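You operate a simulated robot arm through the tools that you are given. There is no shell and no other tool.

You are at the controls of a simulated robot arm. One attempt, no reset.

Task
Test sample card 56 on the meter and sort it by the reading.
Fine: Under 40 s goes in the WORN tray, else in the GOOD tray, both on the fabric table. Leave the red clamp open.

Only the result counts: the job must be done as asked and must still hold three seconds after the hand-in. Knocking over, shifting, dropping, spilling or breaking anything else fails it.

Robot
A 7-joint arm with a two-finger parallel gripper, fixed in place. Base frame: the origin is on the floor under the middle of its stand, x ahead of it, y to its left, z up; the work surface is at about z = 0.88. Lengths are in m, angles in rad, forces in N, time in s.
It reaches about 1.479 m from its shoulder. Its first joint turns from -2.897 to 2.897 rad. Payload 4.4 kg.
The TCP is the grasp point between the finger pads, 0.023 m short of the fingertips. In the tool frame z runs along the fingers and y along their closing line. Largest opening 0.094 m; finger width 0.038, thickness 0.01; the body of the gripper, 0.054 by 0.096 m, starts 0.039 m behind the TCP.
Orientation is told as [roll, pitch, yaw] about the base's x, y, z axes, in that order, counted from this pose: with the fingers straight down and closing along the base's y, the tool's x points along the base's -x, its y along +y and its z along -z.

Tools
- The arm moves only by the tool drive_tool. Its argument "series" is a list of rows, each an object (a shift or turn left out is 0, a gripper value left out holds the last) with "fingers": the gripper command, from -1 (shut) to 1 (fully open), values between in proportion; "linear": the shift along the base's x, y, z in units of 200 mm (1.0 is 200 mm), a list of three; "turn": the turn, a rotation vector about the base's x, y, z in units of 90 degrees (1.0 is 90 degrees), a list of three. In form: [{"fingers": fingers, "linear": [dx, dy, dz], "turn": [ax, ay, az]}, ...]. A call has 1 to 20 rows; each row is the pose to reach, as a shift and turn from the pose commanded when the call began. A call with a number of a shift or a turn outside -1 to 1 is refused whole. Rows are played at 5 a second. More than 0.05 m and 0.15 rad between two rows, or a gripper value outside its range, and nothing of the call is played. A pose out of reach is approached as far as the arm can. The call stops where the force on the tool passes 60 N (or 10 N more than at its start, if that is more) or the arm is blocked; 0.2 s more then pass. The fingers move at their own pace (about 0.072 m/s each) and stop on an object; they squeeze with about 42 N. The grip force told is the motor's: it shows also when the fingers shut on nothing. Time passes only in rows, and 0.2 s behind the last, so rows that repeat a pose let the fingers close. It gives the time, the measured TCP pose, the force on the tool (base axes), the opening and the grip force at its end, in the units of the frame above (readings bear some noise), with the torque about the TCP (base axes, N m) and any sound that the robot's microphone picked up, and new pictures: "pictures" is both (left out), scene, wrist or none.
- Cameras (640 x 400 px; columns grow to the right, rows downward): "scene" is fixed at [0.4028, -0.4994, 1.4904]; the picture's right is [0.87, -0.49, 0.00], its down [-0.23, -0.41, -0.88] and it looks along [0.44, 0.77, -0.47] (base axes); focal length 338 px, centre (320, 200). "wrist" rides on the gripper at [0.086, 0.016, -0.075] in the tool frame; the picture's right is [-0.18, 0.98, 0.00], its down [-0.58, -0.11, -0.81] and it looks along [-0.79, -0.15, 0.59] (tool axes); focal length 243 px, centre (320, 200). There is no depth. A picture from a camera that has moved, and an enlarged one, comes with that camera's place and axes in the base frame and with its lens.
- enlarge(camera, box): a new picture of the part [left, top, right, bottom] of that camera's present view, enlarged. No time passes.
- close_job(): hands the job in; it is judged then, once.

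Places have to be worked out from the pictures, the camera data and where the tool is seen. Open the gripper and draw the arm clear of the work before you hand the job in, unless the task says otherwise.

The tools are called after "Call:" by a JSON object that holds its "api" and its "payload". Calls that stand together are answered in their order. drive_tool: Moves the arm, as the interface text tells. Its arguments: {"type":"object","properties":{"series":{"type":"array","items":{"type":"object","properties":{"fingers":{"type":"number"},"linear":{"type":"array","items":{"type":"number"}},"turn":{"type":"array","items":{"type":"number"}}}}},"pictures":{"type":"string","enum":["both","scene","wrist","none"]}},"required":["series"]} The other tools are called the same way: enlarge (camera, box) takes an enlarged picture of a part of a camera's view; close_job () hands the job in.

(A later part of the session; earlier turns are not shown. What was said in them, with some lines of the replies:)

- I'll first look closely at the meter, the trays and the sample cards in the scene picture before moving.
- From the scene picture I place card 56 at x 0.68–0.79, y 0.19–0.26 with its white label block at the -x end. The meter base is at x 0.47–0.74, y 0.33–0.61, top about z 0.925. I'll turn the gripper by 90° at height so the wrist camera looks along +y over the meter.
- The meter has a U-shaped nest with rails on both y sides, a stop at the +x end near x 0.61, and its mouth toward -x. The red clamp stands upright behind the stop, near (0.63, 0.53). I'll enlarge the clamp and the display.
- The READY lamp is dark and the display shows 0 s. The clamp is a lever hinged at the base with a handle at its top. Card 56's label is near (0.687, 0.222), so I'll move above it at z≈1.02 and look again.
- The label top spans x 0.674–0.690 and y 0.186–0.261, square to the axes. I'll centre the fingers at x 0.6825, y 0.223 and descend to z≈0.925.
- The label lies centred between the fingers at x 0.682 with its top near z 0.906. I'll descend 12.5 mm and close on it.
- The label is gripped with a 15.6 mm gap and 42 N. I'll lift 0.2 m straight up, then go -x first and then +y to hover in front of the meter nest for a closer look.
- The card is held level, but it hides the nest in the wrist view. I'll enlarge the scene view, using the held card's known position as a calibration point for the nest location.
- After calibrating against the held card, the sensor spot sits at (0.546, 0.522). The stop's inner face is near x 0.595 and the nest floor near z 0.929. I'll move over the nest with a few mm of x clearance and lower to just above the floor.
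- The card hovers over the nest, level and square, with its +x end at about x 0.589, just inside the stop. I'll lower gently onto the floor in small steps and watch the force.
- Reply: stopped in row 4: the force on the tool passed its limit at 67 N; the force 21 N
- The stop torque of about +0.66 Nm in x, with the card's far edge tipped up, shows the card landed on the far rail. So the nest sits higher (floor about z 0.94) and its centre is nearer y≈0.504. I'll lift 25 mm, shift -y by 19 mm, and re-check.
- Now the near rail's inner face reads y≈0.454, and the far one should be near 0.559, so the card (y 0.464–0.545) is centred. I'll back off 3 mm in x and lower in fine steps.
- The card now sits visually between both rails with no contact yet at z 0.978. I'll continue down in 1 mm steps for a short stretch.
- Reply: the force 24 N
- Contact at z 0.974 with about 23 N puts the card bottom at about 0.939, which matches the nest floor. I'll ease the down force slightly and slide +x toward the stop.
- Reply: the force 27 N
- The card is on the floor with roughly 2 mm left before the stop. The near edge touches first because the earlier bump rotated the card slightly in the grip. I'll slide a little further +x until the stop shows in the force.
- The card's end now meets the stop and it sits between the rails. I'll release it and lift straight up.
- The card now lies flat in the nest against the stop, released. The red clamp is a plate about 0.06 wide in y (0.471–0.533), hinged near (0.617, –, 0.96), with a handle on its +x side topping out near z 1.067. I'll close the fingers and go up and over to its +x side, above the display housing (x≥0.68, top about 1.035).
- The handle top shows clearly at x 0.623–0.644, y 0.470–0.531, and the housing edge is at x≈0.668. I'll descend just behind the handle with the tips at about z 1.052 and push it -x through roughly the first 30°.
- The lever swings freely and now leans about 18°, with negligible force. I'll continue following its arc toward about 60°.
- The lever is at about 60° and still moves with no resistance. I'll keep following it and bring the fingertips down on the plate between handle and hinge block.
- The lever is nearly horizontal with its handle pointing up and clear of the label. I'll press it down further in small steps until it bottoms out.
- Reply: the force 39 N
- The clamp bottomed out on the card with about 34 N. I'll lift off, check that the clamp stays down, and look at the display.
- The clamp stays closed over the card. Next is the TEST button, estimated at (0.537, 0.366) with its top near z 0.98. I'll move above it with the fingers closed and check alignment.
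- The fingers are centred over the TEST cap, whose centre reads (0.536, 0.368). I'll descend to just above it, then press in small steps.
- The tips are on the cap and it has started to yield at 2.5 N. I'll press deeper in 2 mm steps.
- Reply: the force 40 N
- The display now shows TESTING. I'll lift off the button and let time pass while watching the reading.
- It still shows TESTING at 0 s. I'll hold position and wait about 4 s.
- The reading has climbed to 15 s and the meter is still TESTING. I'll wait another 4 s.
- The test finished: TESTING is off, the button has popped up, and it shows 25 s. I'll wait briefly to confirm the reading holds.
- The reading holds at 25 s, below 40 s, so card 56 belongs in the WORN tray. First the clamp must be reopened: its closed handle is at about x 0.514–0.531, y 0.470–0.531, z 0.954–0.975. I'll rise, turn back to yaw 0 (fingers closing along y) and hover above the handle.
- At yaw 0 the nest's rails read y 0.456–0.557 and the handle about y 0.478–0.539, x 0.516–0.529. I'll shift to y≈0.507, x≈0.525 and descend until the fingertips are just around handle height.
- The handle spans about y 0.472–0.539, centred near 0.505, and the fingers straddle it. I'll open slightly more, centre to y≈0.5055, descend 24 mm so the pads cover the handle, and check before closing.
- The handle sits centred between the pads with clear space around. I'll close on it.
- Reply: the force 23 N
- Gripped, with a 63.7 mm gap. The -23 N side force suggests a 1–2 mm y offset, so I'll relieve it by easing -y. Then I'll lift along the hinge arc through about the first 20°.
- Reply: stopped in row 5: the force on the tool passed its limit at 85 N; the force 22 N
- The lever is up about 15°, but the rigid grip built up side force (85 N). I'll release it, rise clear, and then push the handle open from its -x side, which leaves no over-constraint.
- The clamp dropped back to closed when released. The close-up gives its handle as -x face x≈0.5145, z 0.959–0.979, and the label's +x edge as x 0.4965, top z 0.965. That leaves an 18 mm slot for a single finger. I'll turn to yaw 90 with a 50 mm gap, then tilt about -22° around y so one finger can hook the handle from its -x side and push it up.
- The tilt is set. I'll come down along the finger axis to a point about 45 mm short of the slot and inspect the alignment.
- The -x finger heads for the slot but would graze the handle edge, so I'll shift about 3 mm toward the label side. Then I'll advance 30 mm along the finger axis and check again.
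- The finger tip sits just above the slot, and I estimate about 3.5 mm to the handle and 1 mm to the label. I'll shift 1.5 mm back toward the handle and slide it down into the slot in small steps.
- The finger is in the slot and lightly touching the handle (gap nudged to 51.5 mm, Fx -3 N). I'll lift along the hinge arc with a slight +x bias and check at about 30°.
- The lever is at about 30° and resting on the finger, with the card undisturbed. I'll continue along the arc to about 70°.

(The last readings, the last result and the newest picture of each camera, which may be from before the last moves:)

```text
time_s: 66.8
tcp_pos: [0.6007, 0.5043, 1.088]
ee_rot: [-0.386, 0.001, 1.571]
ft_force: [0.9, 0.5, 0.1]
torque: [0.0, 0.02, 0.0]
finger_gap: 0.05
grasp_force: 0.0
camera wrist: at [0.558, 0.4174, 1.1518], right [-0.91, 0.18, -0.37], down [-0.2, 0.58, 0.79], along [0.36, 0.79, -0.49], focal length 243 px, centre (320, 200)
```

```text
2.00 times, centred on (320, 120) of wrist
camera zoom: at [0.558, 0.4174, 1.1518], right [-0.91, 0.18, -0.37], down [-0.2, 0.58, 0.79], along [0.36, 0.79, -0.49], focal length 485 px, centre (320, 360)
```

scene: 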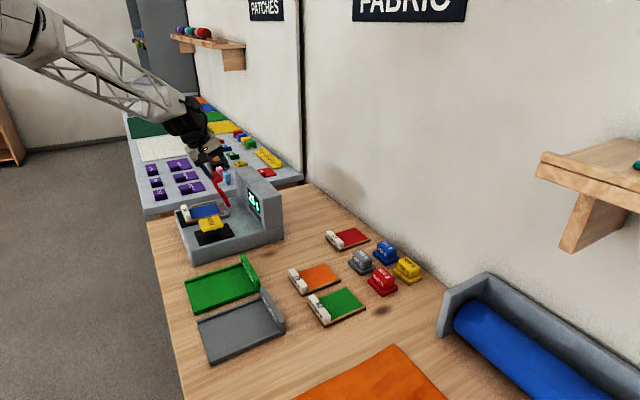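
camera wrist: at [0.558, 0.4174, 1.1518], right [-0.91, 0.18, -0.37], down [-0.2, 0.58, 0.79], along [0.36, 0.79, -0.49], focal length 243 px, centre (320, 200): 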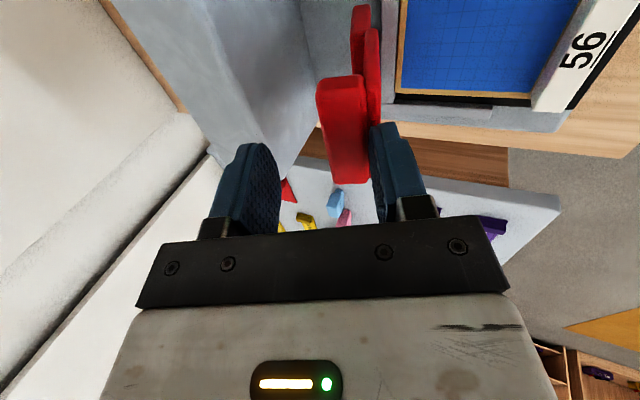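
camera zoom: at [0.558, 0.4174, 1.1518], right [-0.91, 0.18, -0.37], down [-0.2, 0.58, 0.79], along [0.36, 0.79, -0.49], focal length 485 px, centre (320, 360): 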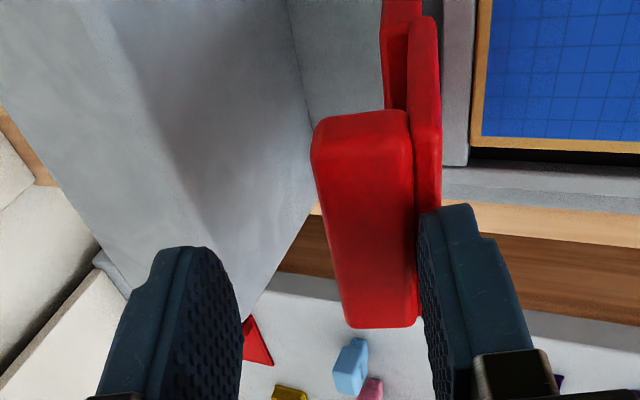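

The lever is near 70°. I'll ease it to fully upright, where its plate's -x face should be at about x 0.616, and watch the force.

Call:
{"api": "drive_tool", "payload": {"series": [{"linear": [0.0455, 0, 0.014]}, {"linear": [0.07, 0, 0.019]}, {"linear": [0.0915, 0, 0.0235]}, {"linear": [0.11, 0, 0.027]}, {"linear": [0.125, 0, 0.028]}]}}

Call:
{"api": "enlarge", "payload": {"camera": "scene", "box": [170, 150, 270, 220]}}

Call:
{"api": "enlarge", "payload": {"camera": "wrist", "box": [200, 20, 440, 220]}}

```text
time_s: 68.0
tcp_pos: [0.626, 0.5041, 1.0927]
ee_rot: [-0.384, -0.001, 1.572]
ft_force: [-0.5, -0.7, 1.2]
torque: [-0.02, 0.03, 0.02]
finger_gap: 0.0499
grasp_force: 0.0
camera wrist: at [0.5839, 0.4186, 1.1567], right [-0.91, 0.18, -0.37], down [-0.2, 0.58, 0.79], along [0.36, 0.79, -0.49], focal length 243 px, centre (320, 200)
```

scene: 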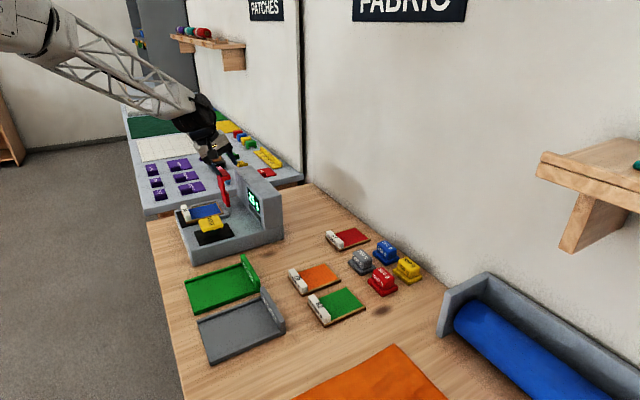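
wrist: 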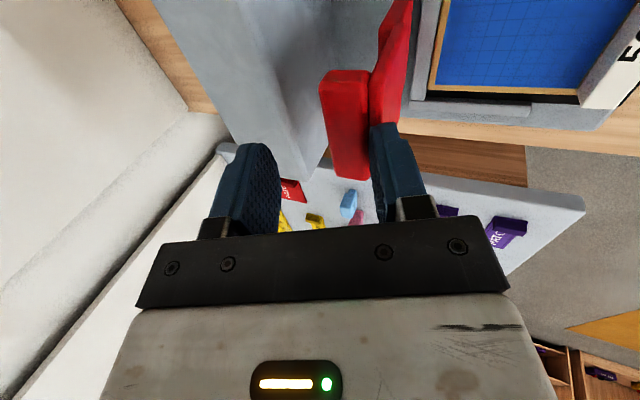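

```text
5.71 times, centred on (220, 185) of scene
camera zoom: at [0.4028, -0.4994, 1.4904], right [0.87, -0.49, 0.0], down [-0.23, -0.41, -0.88], along [0.44, 0.77, -0.47], focal length 1933 px, centre (891, 286)
```

zoom: 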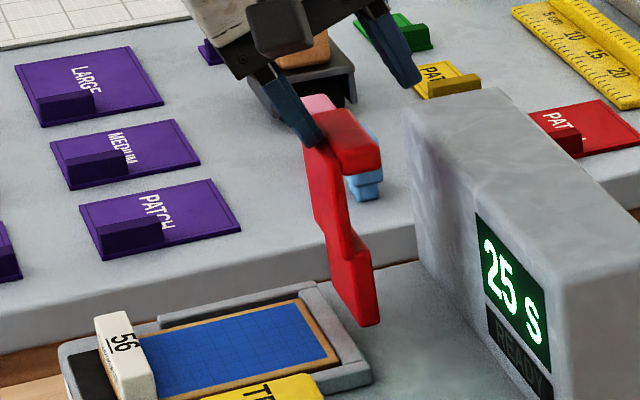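

```text
2.00 times, centred on (320, 120) of wrist
camera zoom: at [0.5839, 0.4186, 1.1567], right [-0.91, 0.18, -0.37], down [-0.2, 0.58, 0.79], along [0.36, 0.79, -0.49], focal length 485 px, centre (320, 360)
```

zoom: 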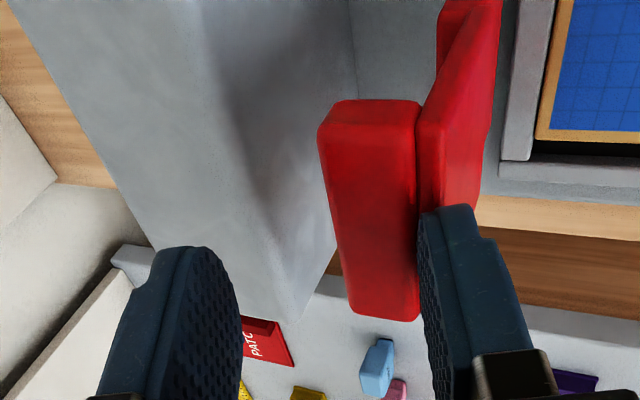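

The lever stands about 5° short of its original upright position. I'll push roughly 10 mm more in +x in small steps.

Call:
{"api": "drive_tool", "payload": {"series": [{"linear": [0.012, 0, 0.002]}, {"linear": [0.024, 0, 0.003]}, {"linear": [0.036, 0, 0.004]}, {"linear": [0.048, 0, 0.004]}]}}

Call:
{"api": "enlarge", "payload": {"camera": "scene", "box": [170, 150, 270, 220]}}

```text
time_s: 69.0
tcp_pos: [0.6358, 0.5059, 1.0934]
ee_rot: [-0.386, 0.0, 1.573]
ft_force: [-0.1, 0.4, 1.1]
torque: [-0.04, 0.03, -0.01]
finger_gap: 0.0501
grasp_force: 0.0
camera wrist: at [0.5933, 0.4192, 1.1574], right [-0.91, 0.18, -0.37], down [-0.2, 0.58, 0.79], along [0.36, 0.79, -0.49], focal length 243 px, centre (320, 200)
```

scene: 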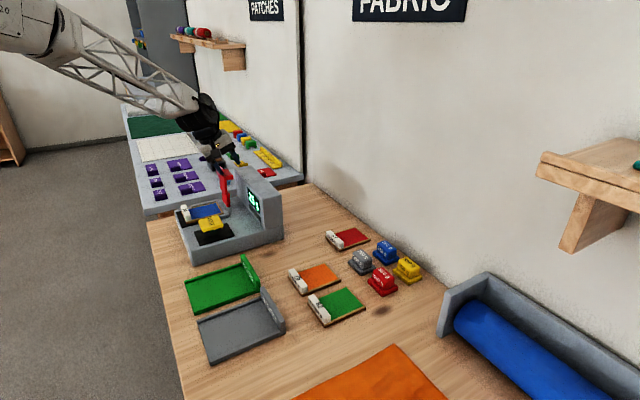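
wrist: 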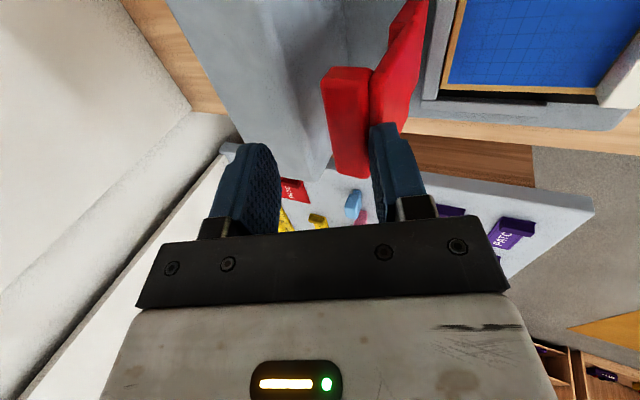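

```text
5.71 times, centred on (220, 185) of scene
camera zoom: at [0.4028, -0.4994, 1.4904], right [0.87, -0.49, 0.0], down [-0.23, -0.41, -0.88], along [0.44, 0.77, -0.47], focal length 1933 px, centre (891, 286)
```

zoom: 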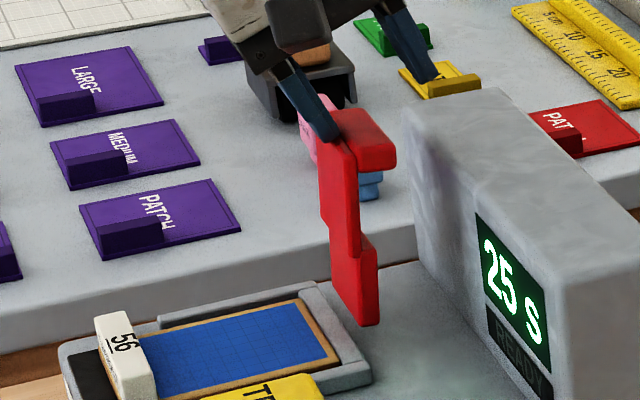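

The lever now matches its original upright position. I'll push 3 mm more to make sure it settles at its rest, then back the finger away in -x and check that it stays.

Call:
{"api": "drive_tool", "payload": {"series": [{"linear": [0.008, 0, 0.001]}, {"linear": [0.015, 0, 0.001]}, {"linear": [0.0, 0, 0.005]}, {"linear": [-0.06, 0, 0.03]}, {"linear": [-0.15, 0, 0.07]}, {"linear": [-0.25, 0, 0.15]}]}}

Call:
{"api": "enlarge", "payload": {"camera": "scene", "box": [170, 150, 270, 220]}}

```text
time_s: 70.5
tcp_pos: [0.586, 0.5064, 1.1223]
ee_rot: [-0.384, 0.0, 1.57]
ft_force: [-0.7, -0.9, -0.1]
torque: [-0.03, -0.03, 0.0]
finger_gap: 0.0499
grasp_force: 0.1
camera wrist: at [0.5436, 0.4197, 1.1863], right [-0.91, 0.18, -0.37], down [-0.2, 0.58, 0.79], along [0.36, 0.79, -0.49], focal length 243 px, centre (320, 200)
```

scene: 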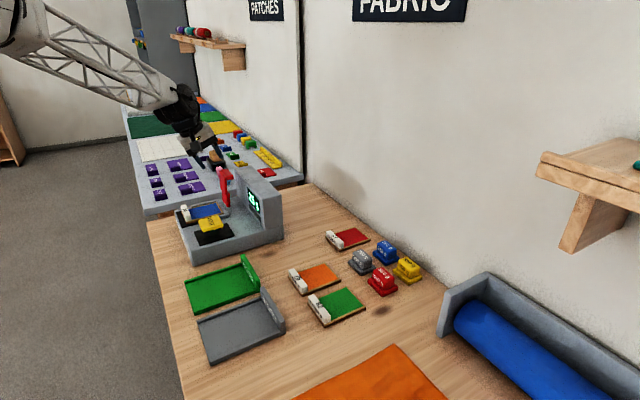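
wrist: 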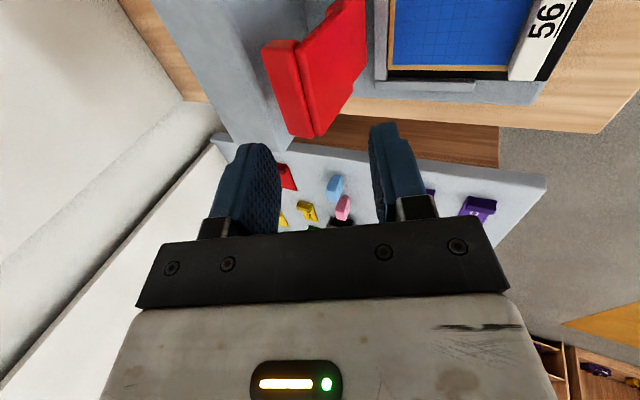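

```text
5.71 times, centred on (220, 185) of scene
camera zoom: at [0.4028, -0.4994, 1.4904], right [0.87, -0.49, 0.0], down [-0.23, -0.41, -0.88], along [0.44, 0.77, -0.47], focal length 1933 px, centre (891, 286)
```

zoom: 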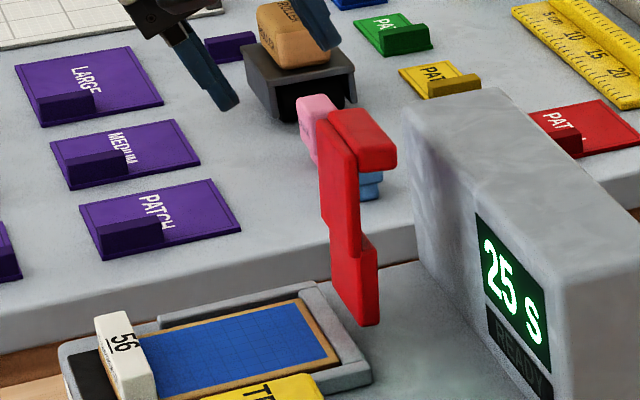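

The clamp stays fully open on its own. Next I'll level the gripper and hover above card 56's label at about (0.4885, 0.5025).

Call:
{"api": "drive_tool", "payload": {"series": [{"linear": [-0.08, 0, 0.0], "turn": [0, 0.05, 0]}, {"linear": [-0.18, -0.005, 0.0], "turn": [0, 0.1, 0]}, {"linear": [-0.28, -0.01, 0.0], "turn": [0, 0.15, 0]}, {"linear": [-0.38, -0.015, 0.0], "turn": [0, 0.2, 0]}, {"linear": [-0.46, -0.018, -0.05], "turn": [0, 0.2444, 0]}, {"linear": [-0.488, -0.018, -0.1], "turn": [0, 0.2444, 0]}, {"linear": [-0.488, -0.018, -0.15], "turn": [0, 0.2444, 0]}]}}

Call:
{"api": "enlarge", "payload": {"camera": "wrist", "box": [180, 0, 460, 180]}}

Call:
{"api": "enlarge", "payload": {"camera": "scene", "box": [170, 170, 250, 230]}}

```text
time_s: 72.0
tcp_pos: [0.4869, 0.5017, 1.094]
ee_rot: [-0.002, -0.002, 1.572]
ft_force: [0.0, 1.3, 0.4]
torque: [-0.02, 0.02, 0.01]
finger_gap: 0.0499
grasp_force: 0.1
camera wrist: at [0.4713, 0.416, 1.17], right [-0.98, 0.18, 0.0], down [0.11, 0.58, 0.81], along [0.15, 0.79, -0.59], focal length 243 px, centre (320, 200)
```

scene: 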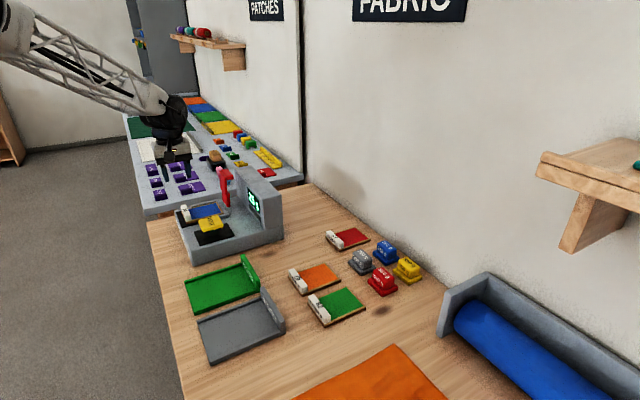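
wrist: 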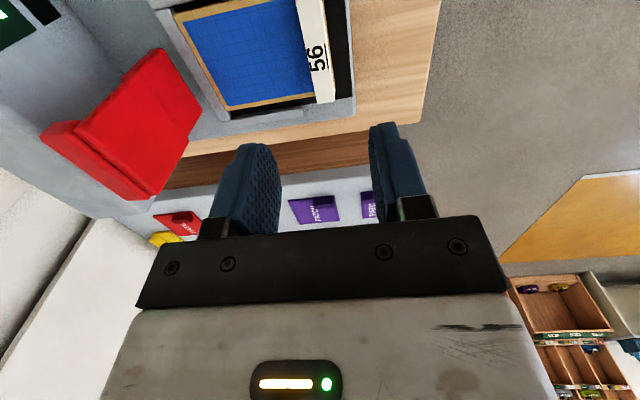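

```text
2.22 times, centred on (320, 90) of wrist
camera zoom: at [0.4713, 0.416, 1.17], right [-0.98, 0.18, 0.0], down [0.11, 0.58, 0.81], along [0.15, 0.79, -0.59], focal length 539 px, centre (320, 444)
```

zoom: 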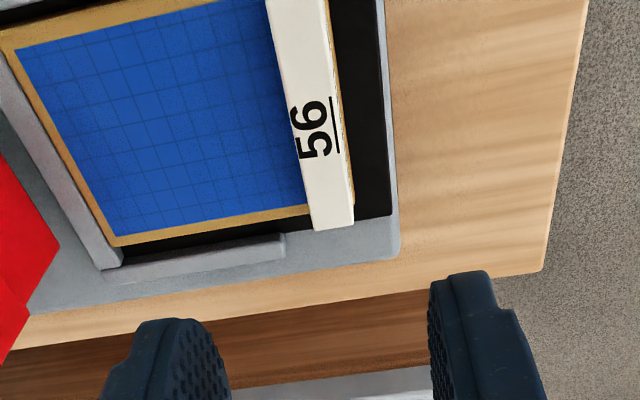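

```text
6.67 times, centred on (210, 200) of scene
camera zoom: at [0.4028, -0.4994, 1.4904], right [0.87, -0.49, 0.0], down [-0.23, -0.41, -0.88], along [0.44, 0.77, -0.47], focal length 2255 px, centre (1053, 200)
```

zoom: 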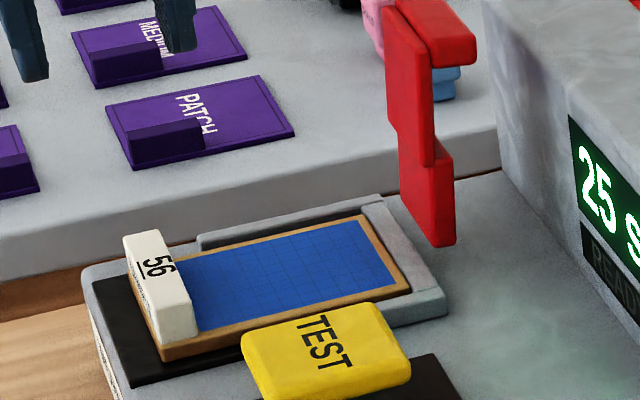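

Label 56 reads x 0.481–0.497 with centre y≈0.5025, directly beneath the open fingers. I'll descend to z≈0.9755 and grip it.

Call:
{"api": "drive_tool", "payload": {"series": [{"linear": [0.008, 0.003, -0.15]}, {"linear": [0.008, 0.003, -0.3]}, {"linear": [0.008, 0.003, -0.45]}, {"linear": [0.008, 0.003, -0.54]}, {"linear": [0.008, 0.003, -0.592]}, {"linear": [0.008, 0.003, -0.592], "fingers": -0.4}, {"linear": [0.008, 0.003, -0.592], "fingers": -1}, {"linear": [0.008, 0.003, -0.592], "fingers": -1}, {"linear": [0.008, 0.003, -0.592], "fingers": -1}]}}

Call:
{"api": "enlarge", "payload": {"camera": "wrist", "box": [60, 20, 400, 230]}}

```text
time_s: 74.0
tcp_pos: [0.4893, 0.5009, 0.9738]
ee_rot: [0.0, 0.0, 1.572]
ft_force: [-33.4, -0.2, 2.6]
torque: [-0.06, 0.64, -0.19]
finger_gap: 0.0156
grasp_force: 41.6
camera wrist: at [0.4731, 0.4153, 1.0498], right [-0.98, 0.18, 0.0], down [0.11, 0.58, 0.81], along [0.15, 0.79, -0.59], focal length 243 px, centre (320, 200)
```

scene: 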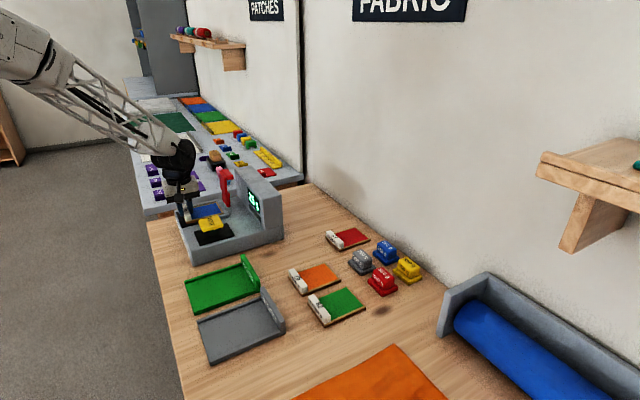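
wrist: 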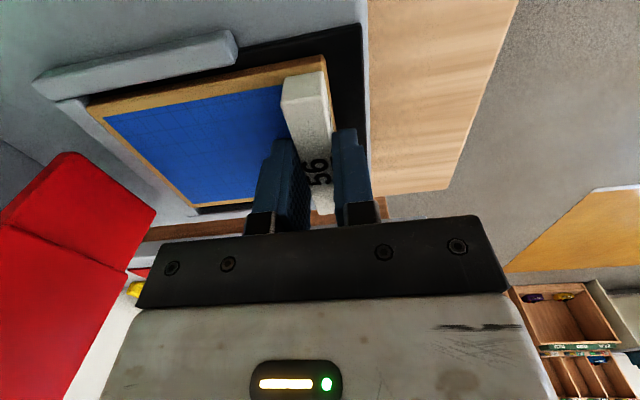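

```text
1.88 times, centred on (230, 125) of wrist
camera zoom: at [0.4731, 0.4153, 1.0498], right [-0.98, 0.18, 0.0], down [0.11, 0.58, 0.81], along [0.15, 0.79, -0.59], focal length 457 px, centre (489, 341)
```

zoom: 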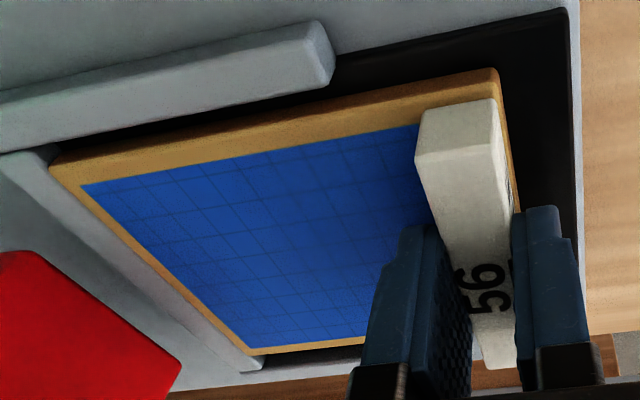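

The card is gripped (15.6 mm gap), with Fx showing it pressed against the stop. I'll ease back 4 mm in -x, lift straight up, and then study the WORN tray.

Call:
{"api": "drive_tool", "payload": {"series": [{"linear": [-0.012, 0, 0.0]}, {"linear": [-0.022, 0, 0.01]}, {"linear": [-0.025, 0, 0.05]}, {"linear": [-0.025, 0, 0.12]}, {"linear": [-0.025, 0, 0.25]}, {"linear": [-0.025, 0, 0.4]}, {"linear": [-0.025, 0, 0.55]}, {"linear": [-0.025, 0, 0.7]}]}}

Call:
{"api": "enlarge", "payload": {"camera": "scene", "box": [180, 260, 300, 370]}}

Call:
{"api": "enlarge", "payload": {"camera": "scene", "box": [165, 130, 285, 230]}}

```text
time_s: 75.8
tcp_pos: [0.4864, 0.5019, 1.115]
ee_rot: [0.002, 0.001, 1.573]
ft_force: [1.5, 0.5, -1.1]
torque: [0.01, 0.0, -0.02]
finger_gap: 0.0158
grasp_force: 41.6
camera wrist: at [0.4706, 0.4164, 1.1909], right [-0.98, 0.18, 0.0], down [0.11, 0.58, 0.81], along [0.15, 0.79, -0.59], focal length 243 px, centre (320, 200)
```

scene: 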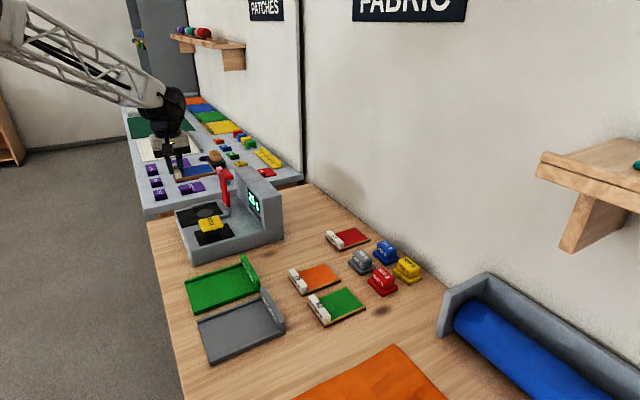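
wrist: 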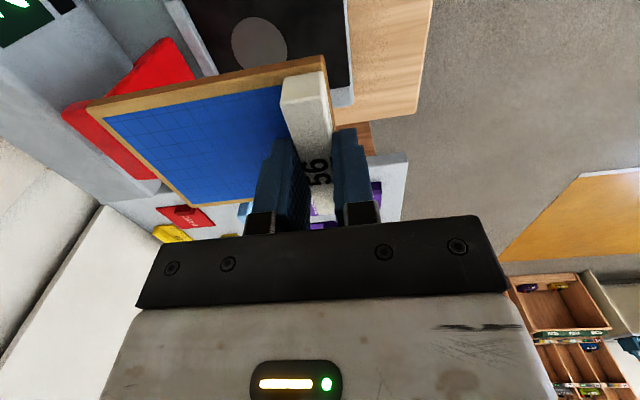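

```text
3.64 times, centred on (240, 315) of scene
camera zoom: at [0.4028, -0.4994, 1.4904], right [0.87, -0.49, 0.0], down [-0.23, -0.41, -0.88], along [0.44, 0.77, -0.47], focal length 1230 px, centre (611, -218)
```

zoom: 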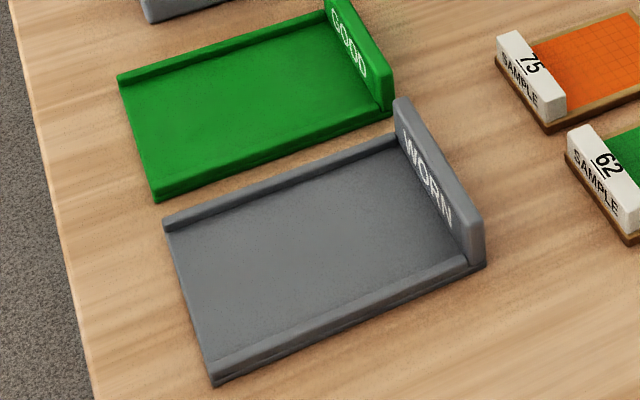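

```text
4.00 times, centred on (225, 180) of scene
camera zoom: at [0.4028, -0.4994, 1.4904], right [0.87, -0.49, 0.0], down [-0.23, -0.41, -0.88], along [0.44, 0.77, -0.47], focal length 1353 px, centre (700, 280)
```

zoom: 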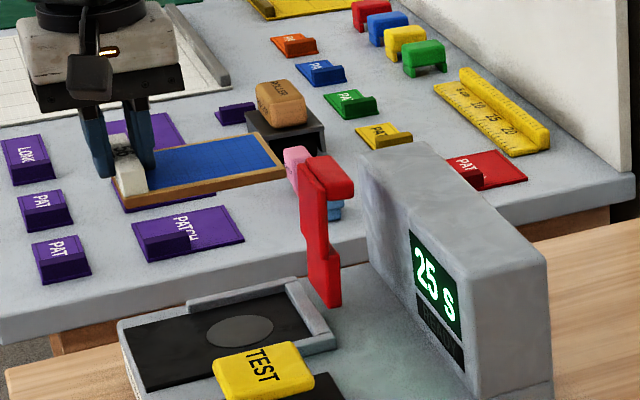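

The nest is empty, the clamp is open and the card is held level. I measure the WORN tray's inside as x 0.43–0.58, y -0.004–0.101, floor about z 0.885, so I'll carry the card toward y≈0.0485 with the label at x≈0.464.

Call:
{"api": "drive_tool", "payload": {"series": [{"linear": [-0.01, -0.1, 0]}, {"linear": [-0.02, -0.25, 0]}, {"linear": [-0.04, -0.45, 0]}, {"linear": [-0.06, -0.65, 0]}, {"linear": [-0.08, -0.85, 0]}, {"linear": [-0.1, -1.0, 0]}], "pictures": "none"}}

Call:
{"api": "drive_tool", "payload": {"series": [{"linear": [0, -0.15, 0]}, {"linear": [0, -0.35, 0]}, {"linear": [0, -0.55, 0]}, {"linear": [0, -0.75, 0]}, {"linear": [0, -0.92, 0]}, {"linear": [0, -1.0, 0]}]}}

```text
time_s: 77.2
tcp_pos: [0.4661, 0.3014, 1.1168]
ee_rot: [0.0, -0.001, 1.572]
ft_force: [-0.4, 0.0, 0.6]
torque: [-0.03, 0.02, 0.01]
finger_gap: 0.0158
grasp_force: 41.9
```

```text
time_s: 78.7
tcp_pos: [0.4638, 0.1003, 1.1145]
ee_rot: [0.002, 0.001, 1.573]
ft_force: [0.3, -0.2, 0.0]
torque: [-0.01, 0.02, 0.0]
finger_gap: 0.0156
grasp_force: 41.9
camera wrist: at [0.448, 0.0146, 1.1904], right [-0.98, 0.18, 0.0], down [0.11, 0.58, 0.81], along [0.15, 0.79, -0.59], focal length 243 px, centre (320, 200)
```

scene: 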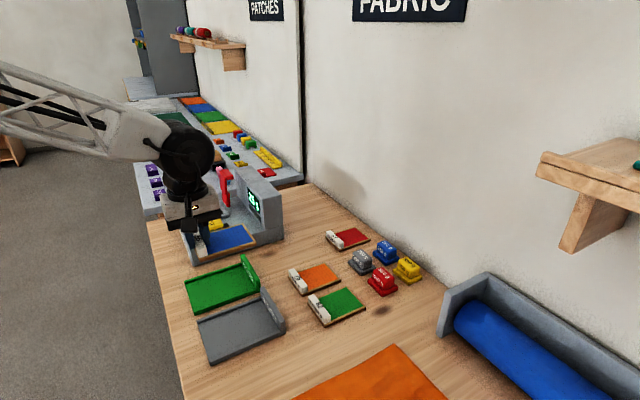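
wrist: 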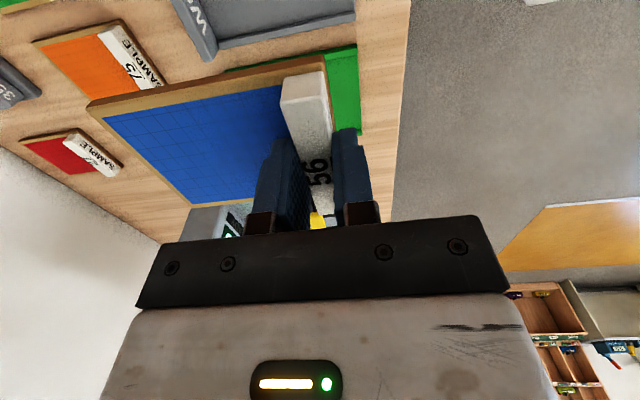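

Next I'll move to y≈0.0485 and come down to z≈0.97 for a check against the tray walls.

Call:
{"api": "drive_tool", "payload": {"series": [{"linear": [0, -0.13, 0]}, {"linear": [0, -0.259, 0]}, {"linear": [0, -0.259, -0.15]}, {"linear": [0, -0.259, -0.35]}, {"linear": [0, -0.259, -0.55]}, {"linear": [0, -0.259, -0.72]}]}}

Call:
{"api": "enlarge", "payload": {"camera": "scene", "box": [180, 250, 300, 370]}}

Call:
{"api": "enlarge", "payload": {"camera": "wrist", "box": [40, 0, 400, 225]}}

```text
time_s: 80.0
tcp_pos: [0.4677, 0.0485, 0.9725]
ee_rot: [-0.001, 0.0, 1.572]
ft_force: [-0.2, 0.1, -0.7]
torque: [-0.04, 0.02, 0.0]
finger_gap: 0.0158
grasp_force: 42.1
camera wrist: at [0.4519, -0.0377, 1.0463], right [-0.98, 0.18, 0.0], down [0.11, 0.58, 0.81], along [0.15, 0.79, -0.59], focal length 243 px, centre (320, 200)
```

scene: 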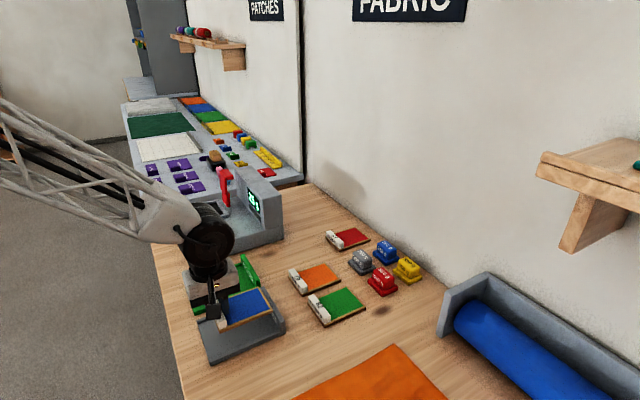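
wrist: 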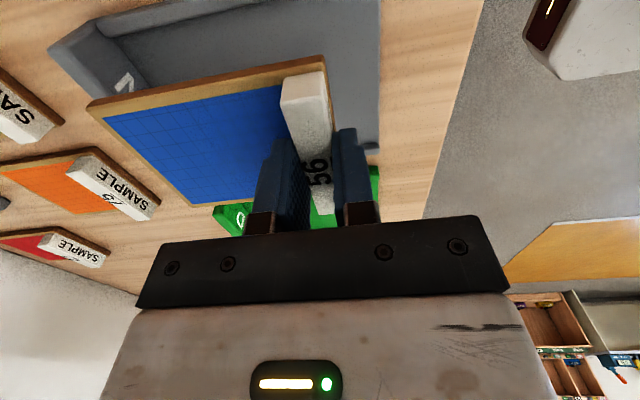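

```text
3.33 times, centred on (240, 310) of scene
camera zoom: at [0.4028, -0.4994, 1.4904], right [0.87, -0.49, 0.0], down [-0.23, -0.41, -0.88], along [0.44, 0.77, -0.47], focal length 1128 px, centre (587, -167)
```

zoom: 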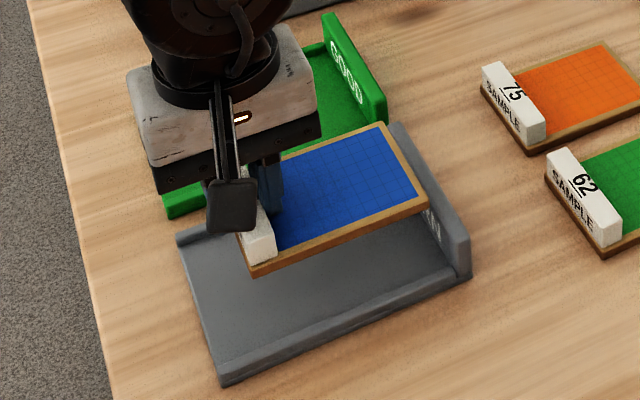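

```text
1.78 times, centred on (220, 112) of wrist
camera zoom: at [0.4519, -0.0377, 1.0463], right [-0.98, 0.18, 0.0], down [0.11, 0.58, 0.81], along [0.15, 0.79, -0.59], focal length 431 px, centre (498, 356)
```

zoom: 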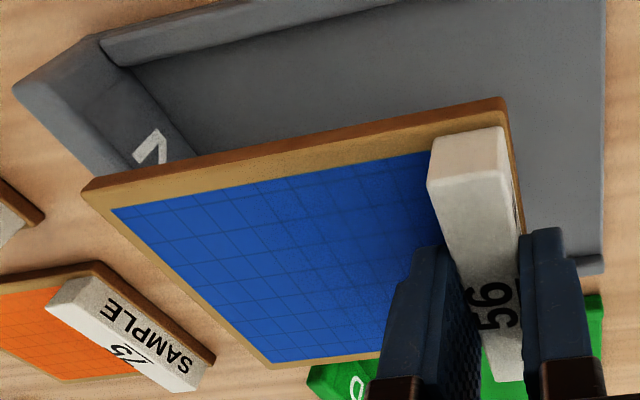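

The card is over the tray with about 9 mm clearance to the sign and 10 mm to each side wall. I'll lower to just above the tray floor, then go in fine steps.

Call:
{"api": "drive_tool", "payload": {"series": [{"linear": [-0.005, 0.005, -0.08]}, {"linear": [-0.01, 0.005, -0.16]}, {"linear": [-0.01, 0.005, -0.22]}, {"linear": [-0.01, 0.005, -0.24]}]}}

Call:
{"api": "enlarge", "payload": {"camera": "scene", "box": [190, 270, 300, 370]}}

Call:
{"api": "enlarge", "payload": {"camera": "wrist", "box": [40, 0, 400, 225]}}

```text
time_s: 81.0
tcp_pos: [0.4628, 0.0512, 0.9237]
ee_rot: [0.0, 0.0, 1.573]
ft_force: [0.2, 0.5, -0.6]
torque: [-0.03, 0.04, 0.0]
finger_gap: 0.0157
grasp_force: 41.8
camera wrist: at [0.4478, -0.0346, 0.9985], right [-0.98, 0.18, 0.0], down [0.11, 0.58, 0.81], along [0.15, 0.79, -0.59], focal length 243 px, centre (320, 200)
```

scene: 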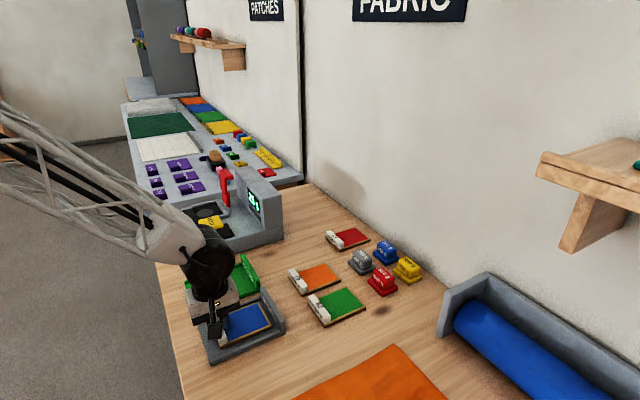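
wrist: 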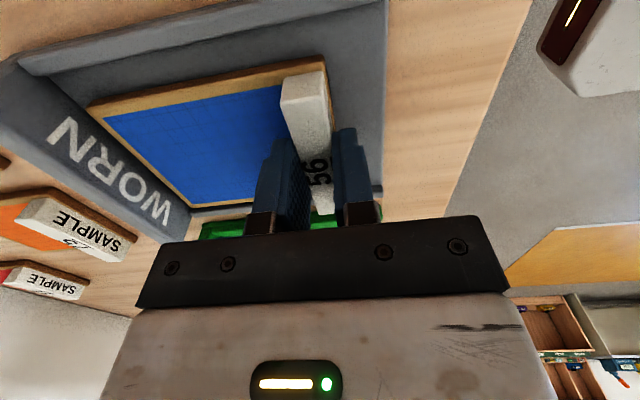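

```text
4.00 times, centred on (245, 320) of scene
camera zoom: at [0.4028, -0.4994, 1.4904], right [0.87, -0.49, 0.0], down [-0.23, -0.41, -0.88], along [0.44, 0.77, -0.47], focal length 1353 px, centre (620, -280)
```

zoom: 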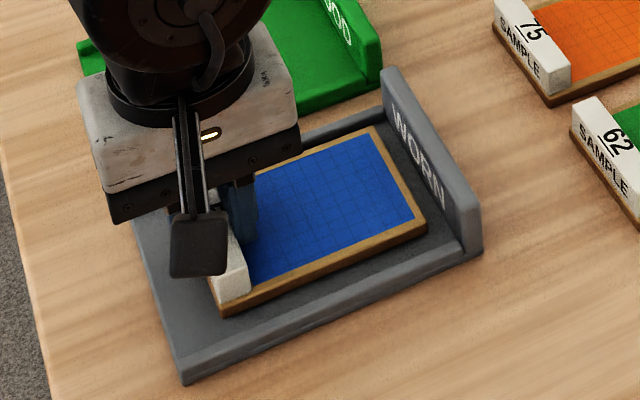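

```text
1.78 times, centred on (220, 112) of wrist
camera zoom: at [0.4478, -0.0346, 0.9985], right [-0.98, 0.18, 0.0], down [0.11, 0.58, 0.81], along [0.15, 0.79, -0.59], focal length 431 px, centre (498, 356)
```

zoom: 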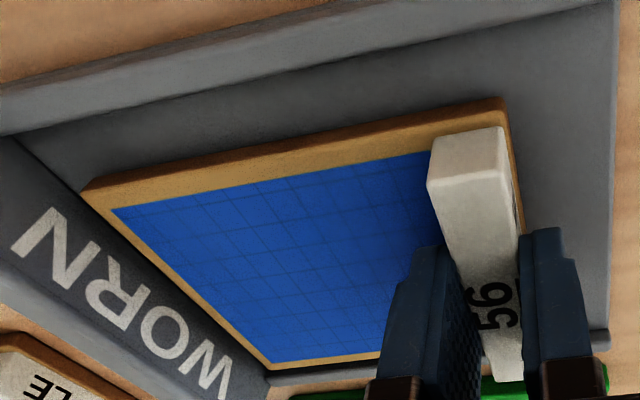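

The card is inside the tray walls, about 4 mm above the floor. I'll lower in 1 mm steps until light contact.

Call:
{"api": "drive_tool", "payload": {"series": [{"linear": [0, -0.005, -0.006]}, {"linear": [0, -0.008, -0.012]}, {"linear": [0, -0.008, -0.018]}], "pictures": "none"}}

```text
time_s: 81.8
tcp_pos: [0.4637, 0.0491, 0.9214]
ee_rot: [-0.001, -0.001, 1.572]
ft_force: [-1.1, 5.1, 26.2]
torque: [-0.09, -0.01, 0.03]
finger_gap: 0.0157
grasp_force: 42.5
```

The card is flat on the tray floor (26 N, almost no torque). I'll ease up a hair, open the fingers and rise straight up.

Call:
{"api": "drive_tool", "payload": {"series": [{"linear": [0, 0, 0.008]}, {"linear": [0, 0, 0.008], "fingers": -0.4}, {"linear": [0, 0, 0.008], "fingers": 0.0}, {"linear": [0, 0, 0.015], "fingers": 0.0}, {"linear": [0, 0, 0.08]}, {"linear": [0, 0, 0.2]}, {"linear": [0, 0, 0.4]}, {"linear": [0, 0, 0.6]}, {"linear": [0, 0, 0.8]}]}}

Call:
{"api": "enlarge", "payload": {"camera": "scene", "box": [180, 250, 300, 370]}}

Call:
{"api": "enlarge", "payload": {"camera": "wrist", "box": [100, 0, 420, 200]}}

```text
time_s: 83.8
tcp_pos: [0.4644, 0.0478, 1.0807]
ee_rot: [0.0, -0.001, 1.572]
ft_force: [-0.8, -0.1, 0.0]
torque: [0.04, 0.01, 0.04]
finger_gap: 0.0469
grasp_force: 0.1
camera wrist: at [0.4483, -0.0378, 1.1554], right [-0.98, 0.18, 0.0], down [0.11, 0.58, 0.81], along [0.15, 0.79, -0.59], focal length 243 px, centre (320, 200)
```

scene: 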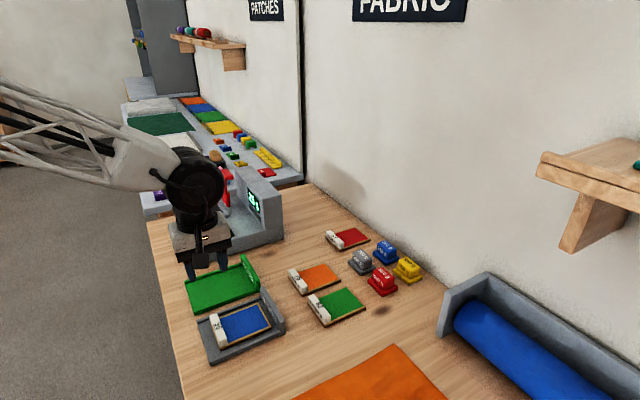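
wrist: 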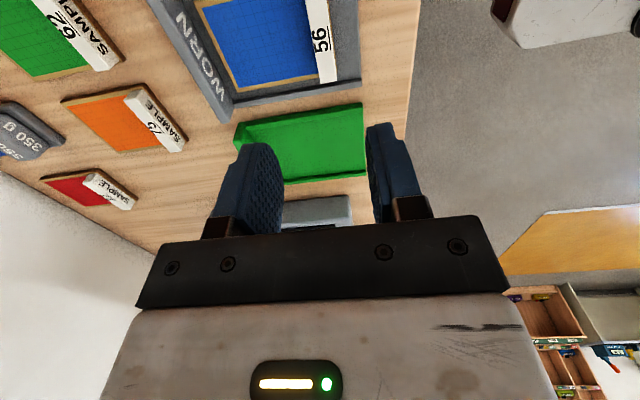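

```text
3.33 times, centred on (240, 310) of scene
camera zoom: at [0.4028, -0.4994, 1.4904], right [0.87, -0.49, 0.0], down [-0.23, -0.41, -0.88], along [0.44, 0.77, -0.47], focal length 1128 px, centre (587, -167)
```

zoom: 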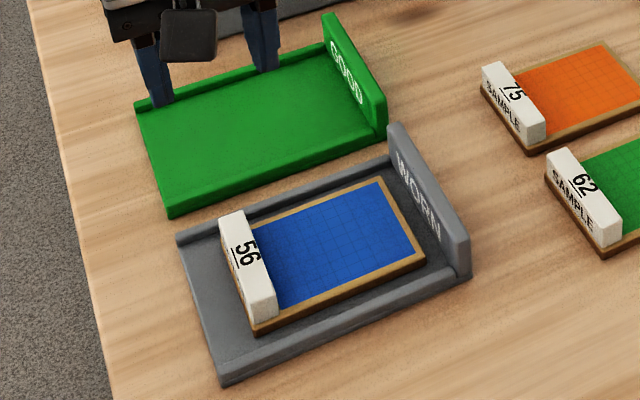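

```text
2.00 times, centred on (260, 100) of wrist
camera zoom: at [0.4483, -0.0378, 1.1554], right [-0.98, 0.18, 0.0], down [0.11, 0.58, 0.81], along [0.15, 0.79, -0.59], focal length 485 px, centre (440, 400)
```

zoom: 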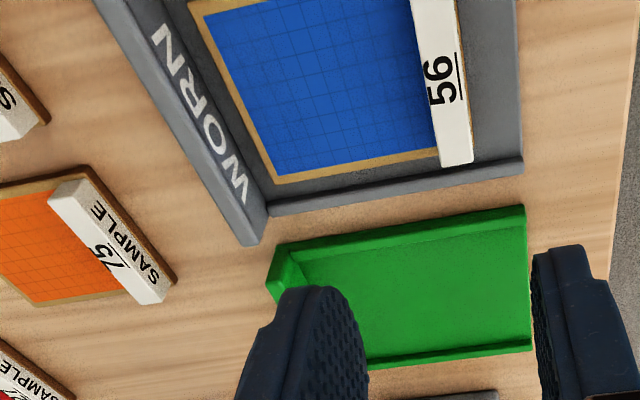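

Card 56 lies flat and fully inside the WORN tray. I'll raise the arm well clear with the gripper open and check the clamp and other items.

Call:
{"api": "drive_tool", "payload": {"series": [{"linear": [0, 0, 0.2], "fingers": 1}, {"linear": [-0.05, -0.05, 0.4]}, {"linear": [-0.1, -0.12, 0.6]}, {"linear": [-0.15, -0.2, 0.8]}, {"linear": [-0.2, -0.3, 0.95]}, {"linear": [-0.2, -0.4, 0.95]}]}}

Call:
{"api": "enlarge", "payload": {"camera": "scene", "box": [140, 140, 300, 260]}}

Call:
{"api": "enlarge", "payload": {"camera": "scene", "box": [180, 240, 440, 380]}}

```text
time_s: 85.2
tcp_pos: [0.4226, -0.0303, 1.2692]
ee_rot: [-0.001, -0.001, 1.574]
ft_force: [-0.8, 0.3, 0.6]
torque: [0.01, 0.02, 0.02]
finger_gap: 0.094
grasp_force: 0.1
camera wrist: at [0.4063, -0.1161, 1.3442], right [-0.98, 0.18, 0.0], down [0.11, 0.58, 0.81], along [0.15, 0.79, -0.59], focal length 243 px, centre (320, 200)
```

scene: 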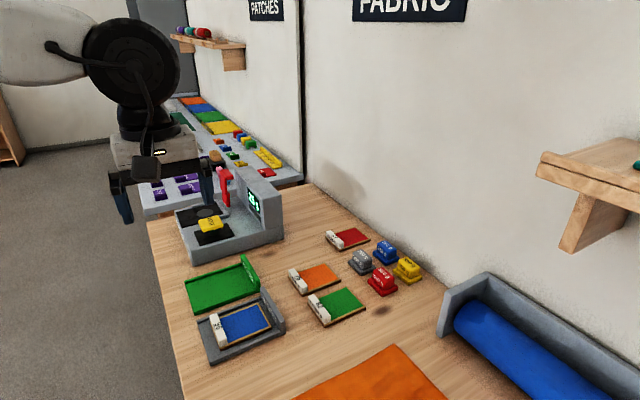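
wrist: 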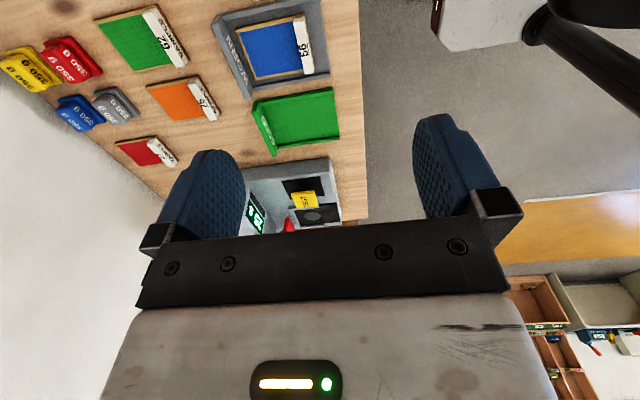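

```text
3.33 times, centred on (220, 200) of scene
camera zoom: at [0.4028, -0.4994, 1.4904], right [0.87, -0.49, 0.0], down [-0.23, -0.41, -0.88], along [0.44, 0.77, -0.47], focal length 1128 px, centre (653, 200)
```

zoom: 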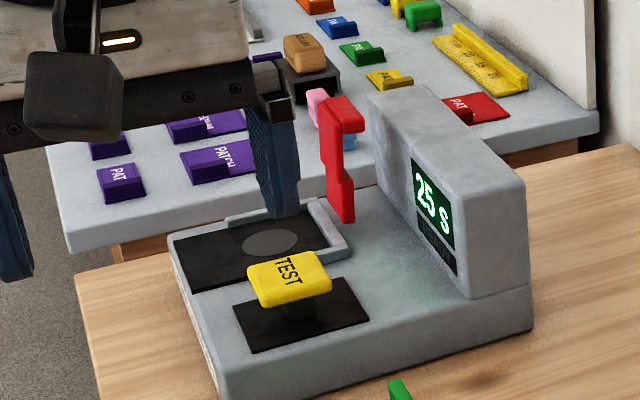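

```text
2.46 times, centred on (310, 310) of scene
camera zoom: at [0.4028, -0.4994, 1.4904], right [0.87, -0.49, 0.0], down [-0.23, -0.41, -0.88], along [0.44, 0.77, -0.47], focal length 833 px, centre (345, -71)
```

zoom: 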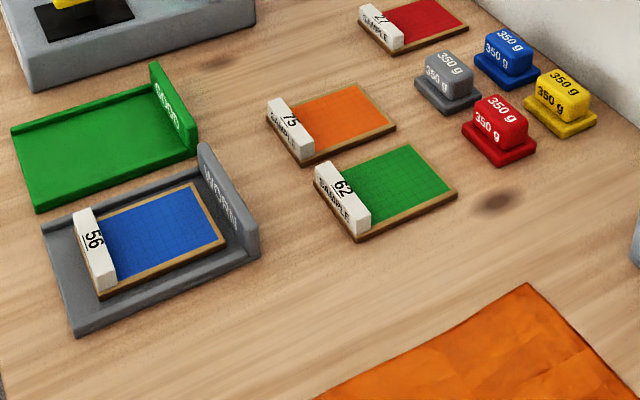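

Card 56 lies in the WORN tray (reading 25 s, under 40 s), and the red clamp stands open as it did at the start. The other cards, weights and trays look unmoved. The gripper is open and clear of the work, so I'm handing in.

Call:
{"api": "close_job", "payload": {}}

```text
The job is handed in.
```

Card 56 read 25 s on the meter, under the 40 s limit, so I put it in the WORN tray. The job is handed in.

- **Card:** it lies flat inside the WORN tray, between the side walls and clear of the sign.
- **Clamp:** the red clamp is back upright, and it stayed open after I let go.
- **Bumps along the way:** the card landed on the meter's far rail on the first try, so I lifted it and set it down again. The first attempt to open the clamp stopped on too much force, so I opened it by pushing from the other side instead.
- **Everything else:** in the final pictures the other cards, the weights and the GOOD tray look unmoved. The gripper is open and clear of the work.
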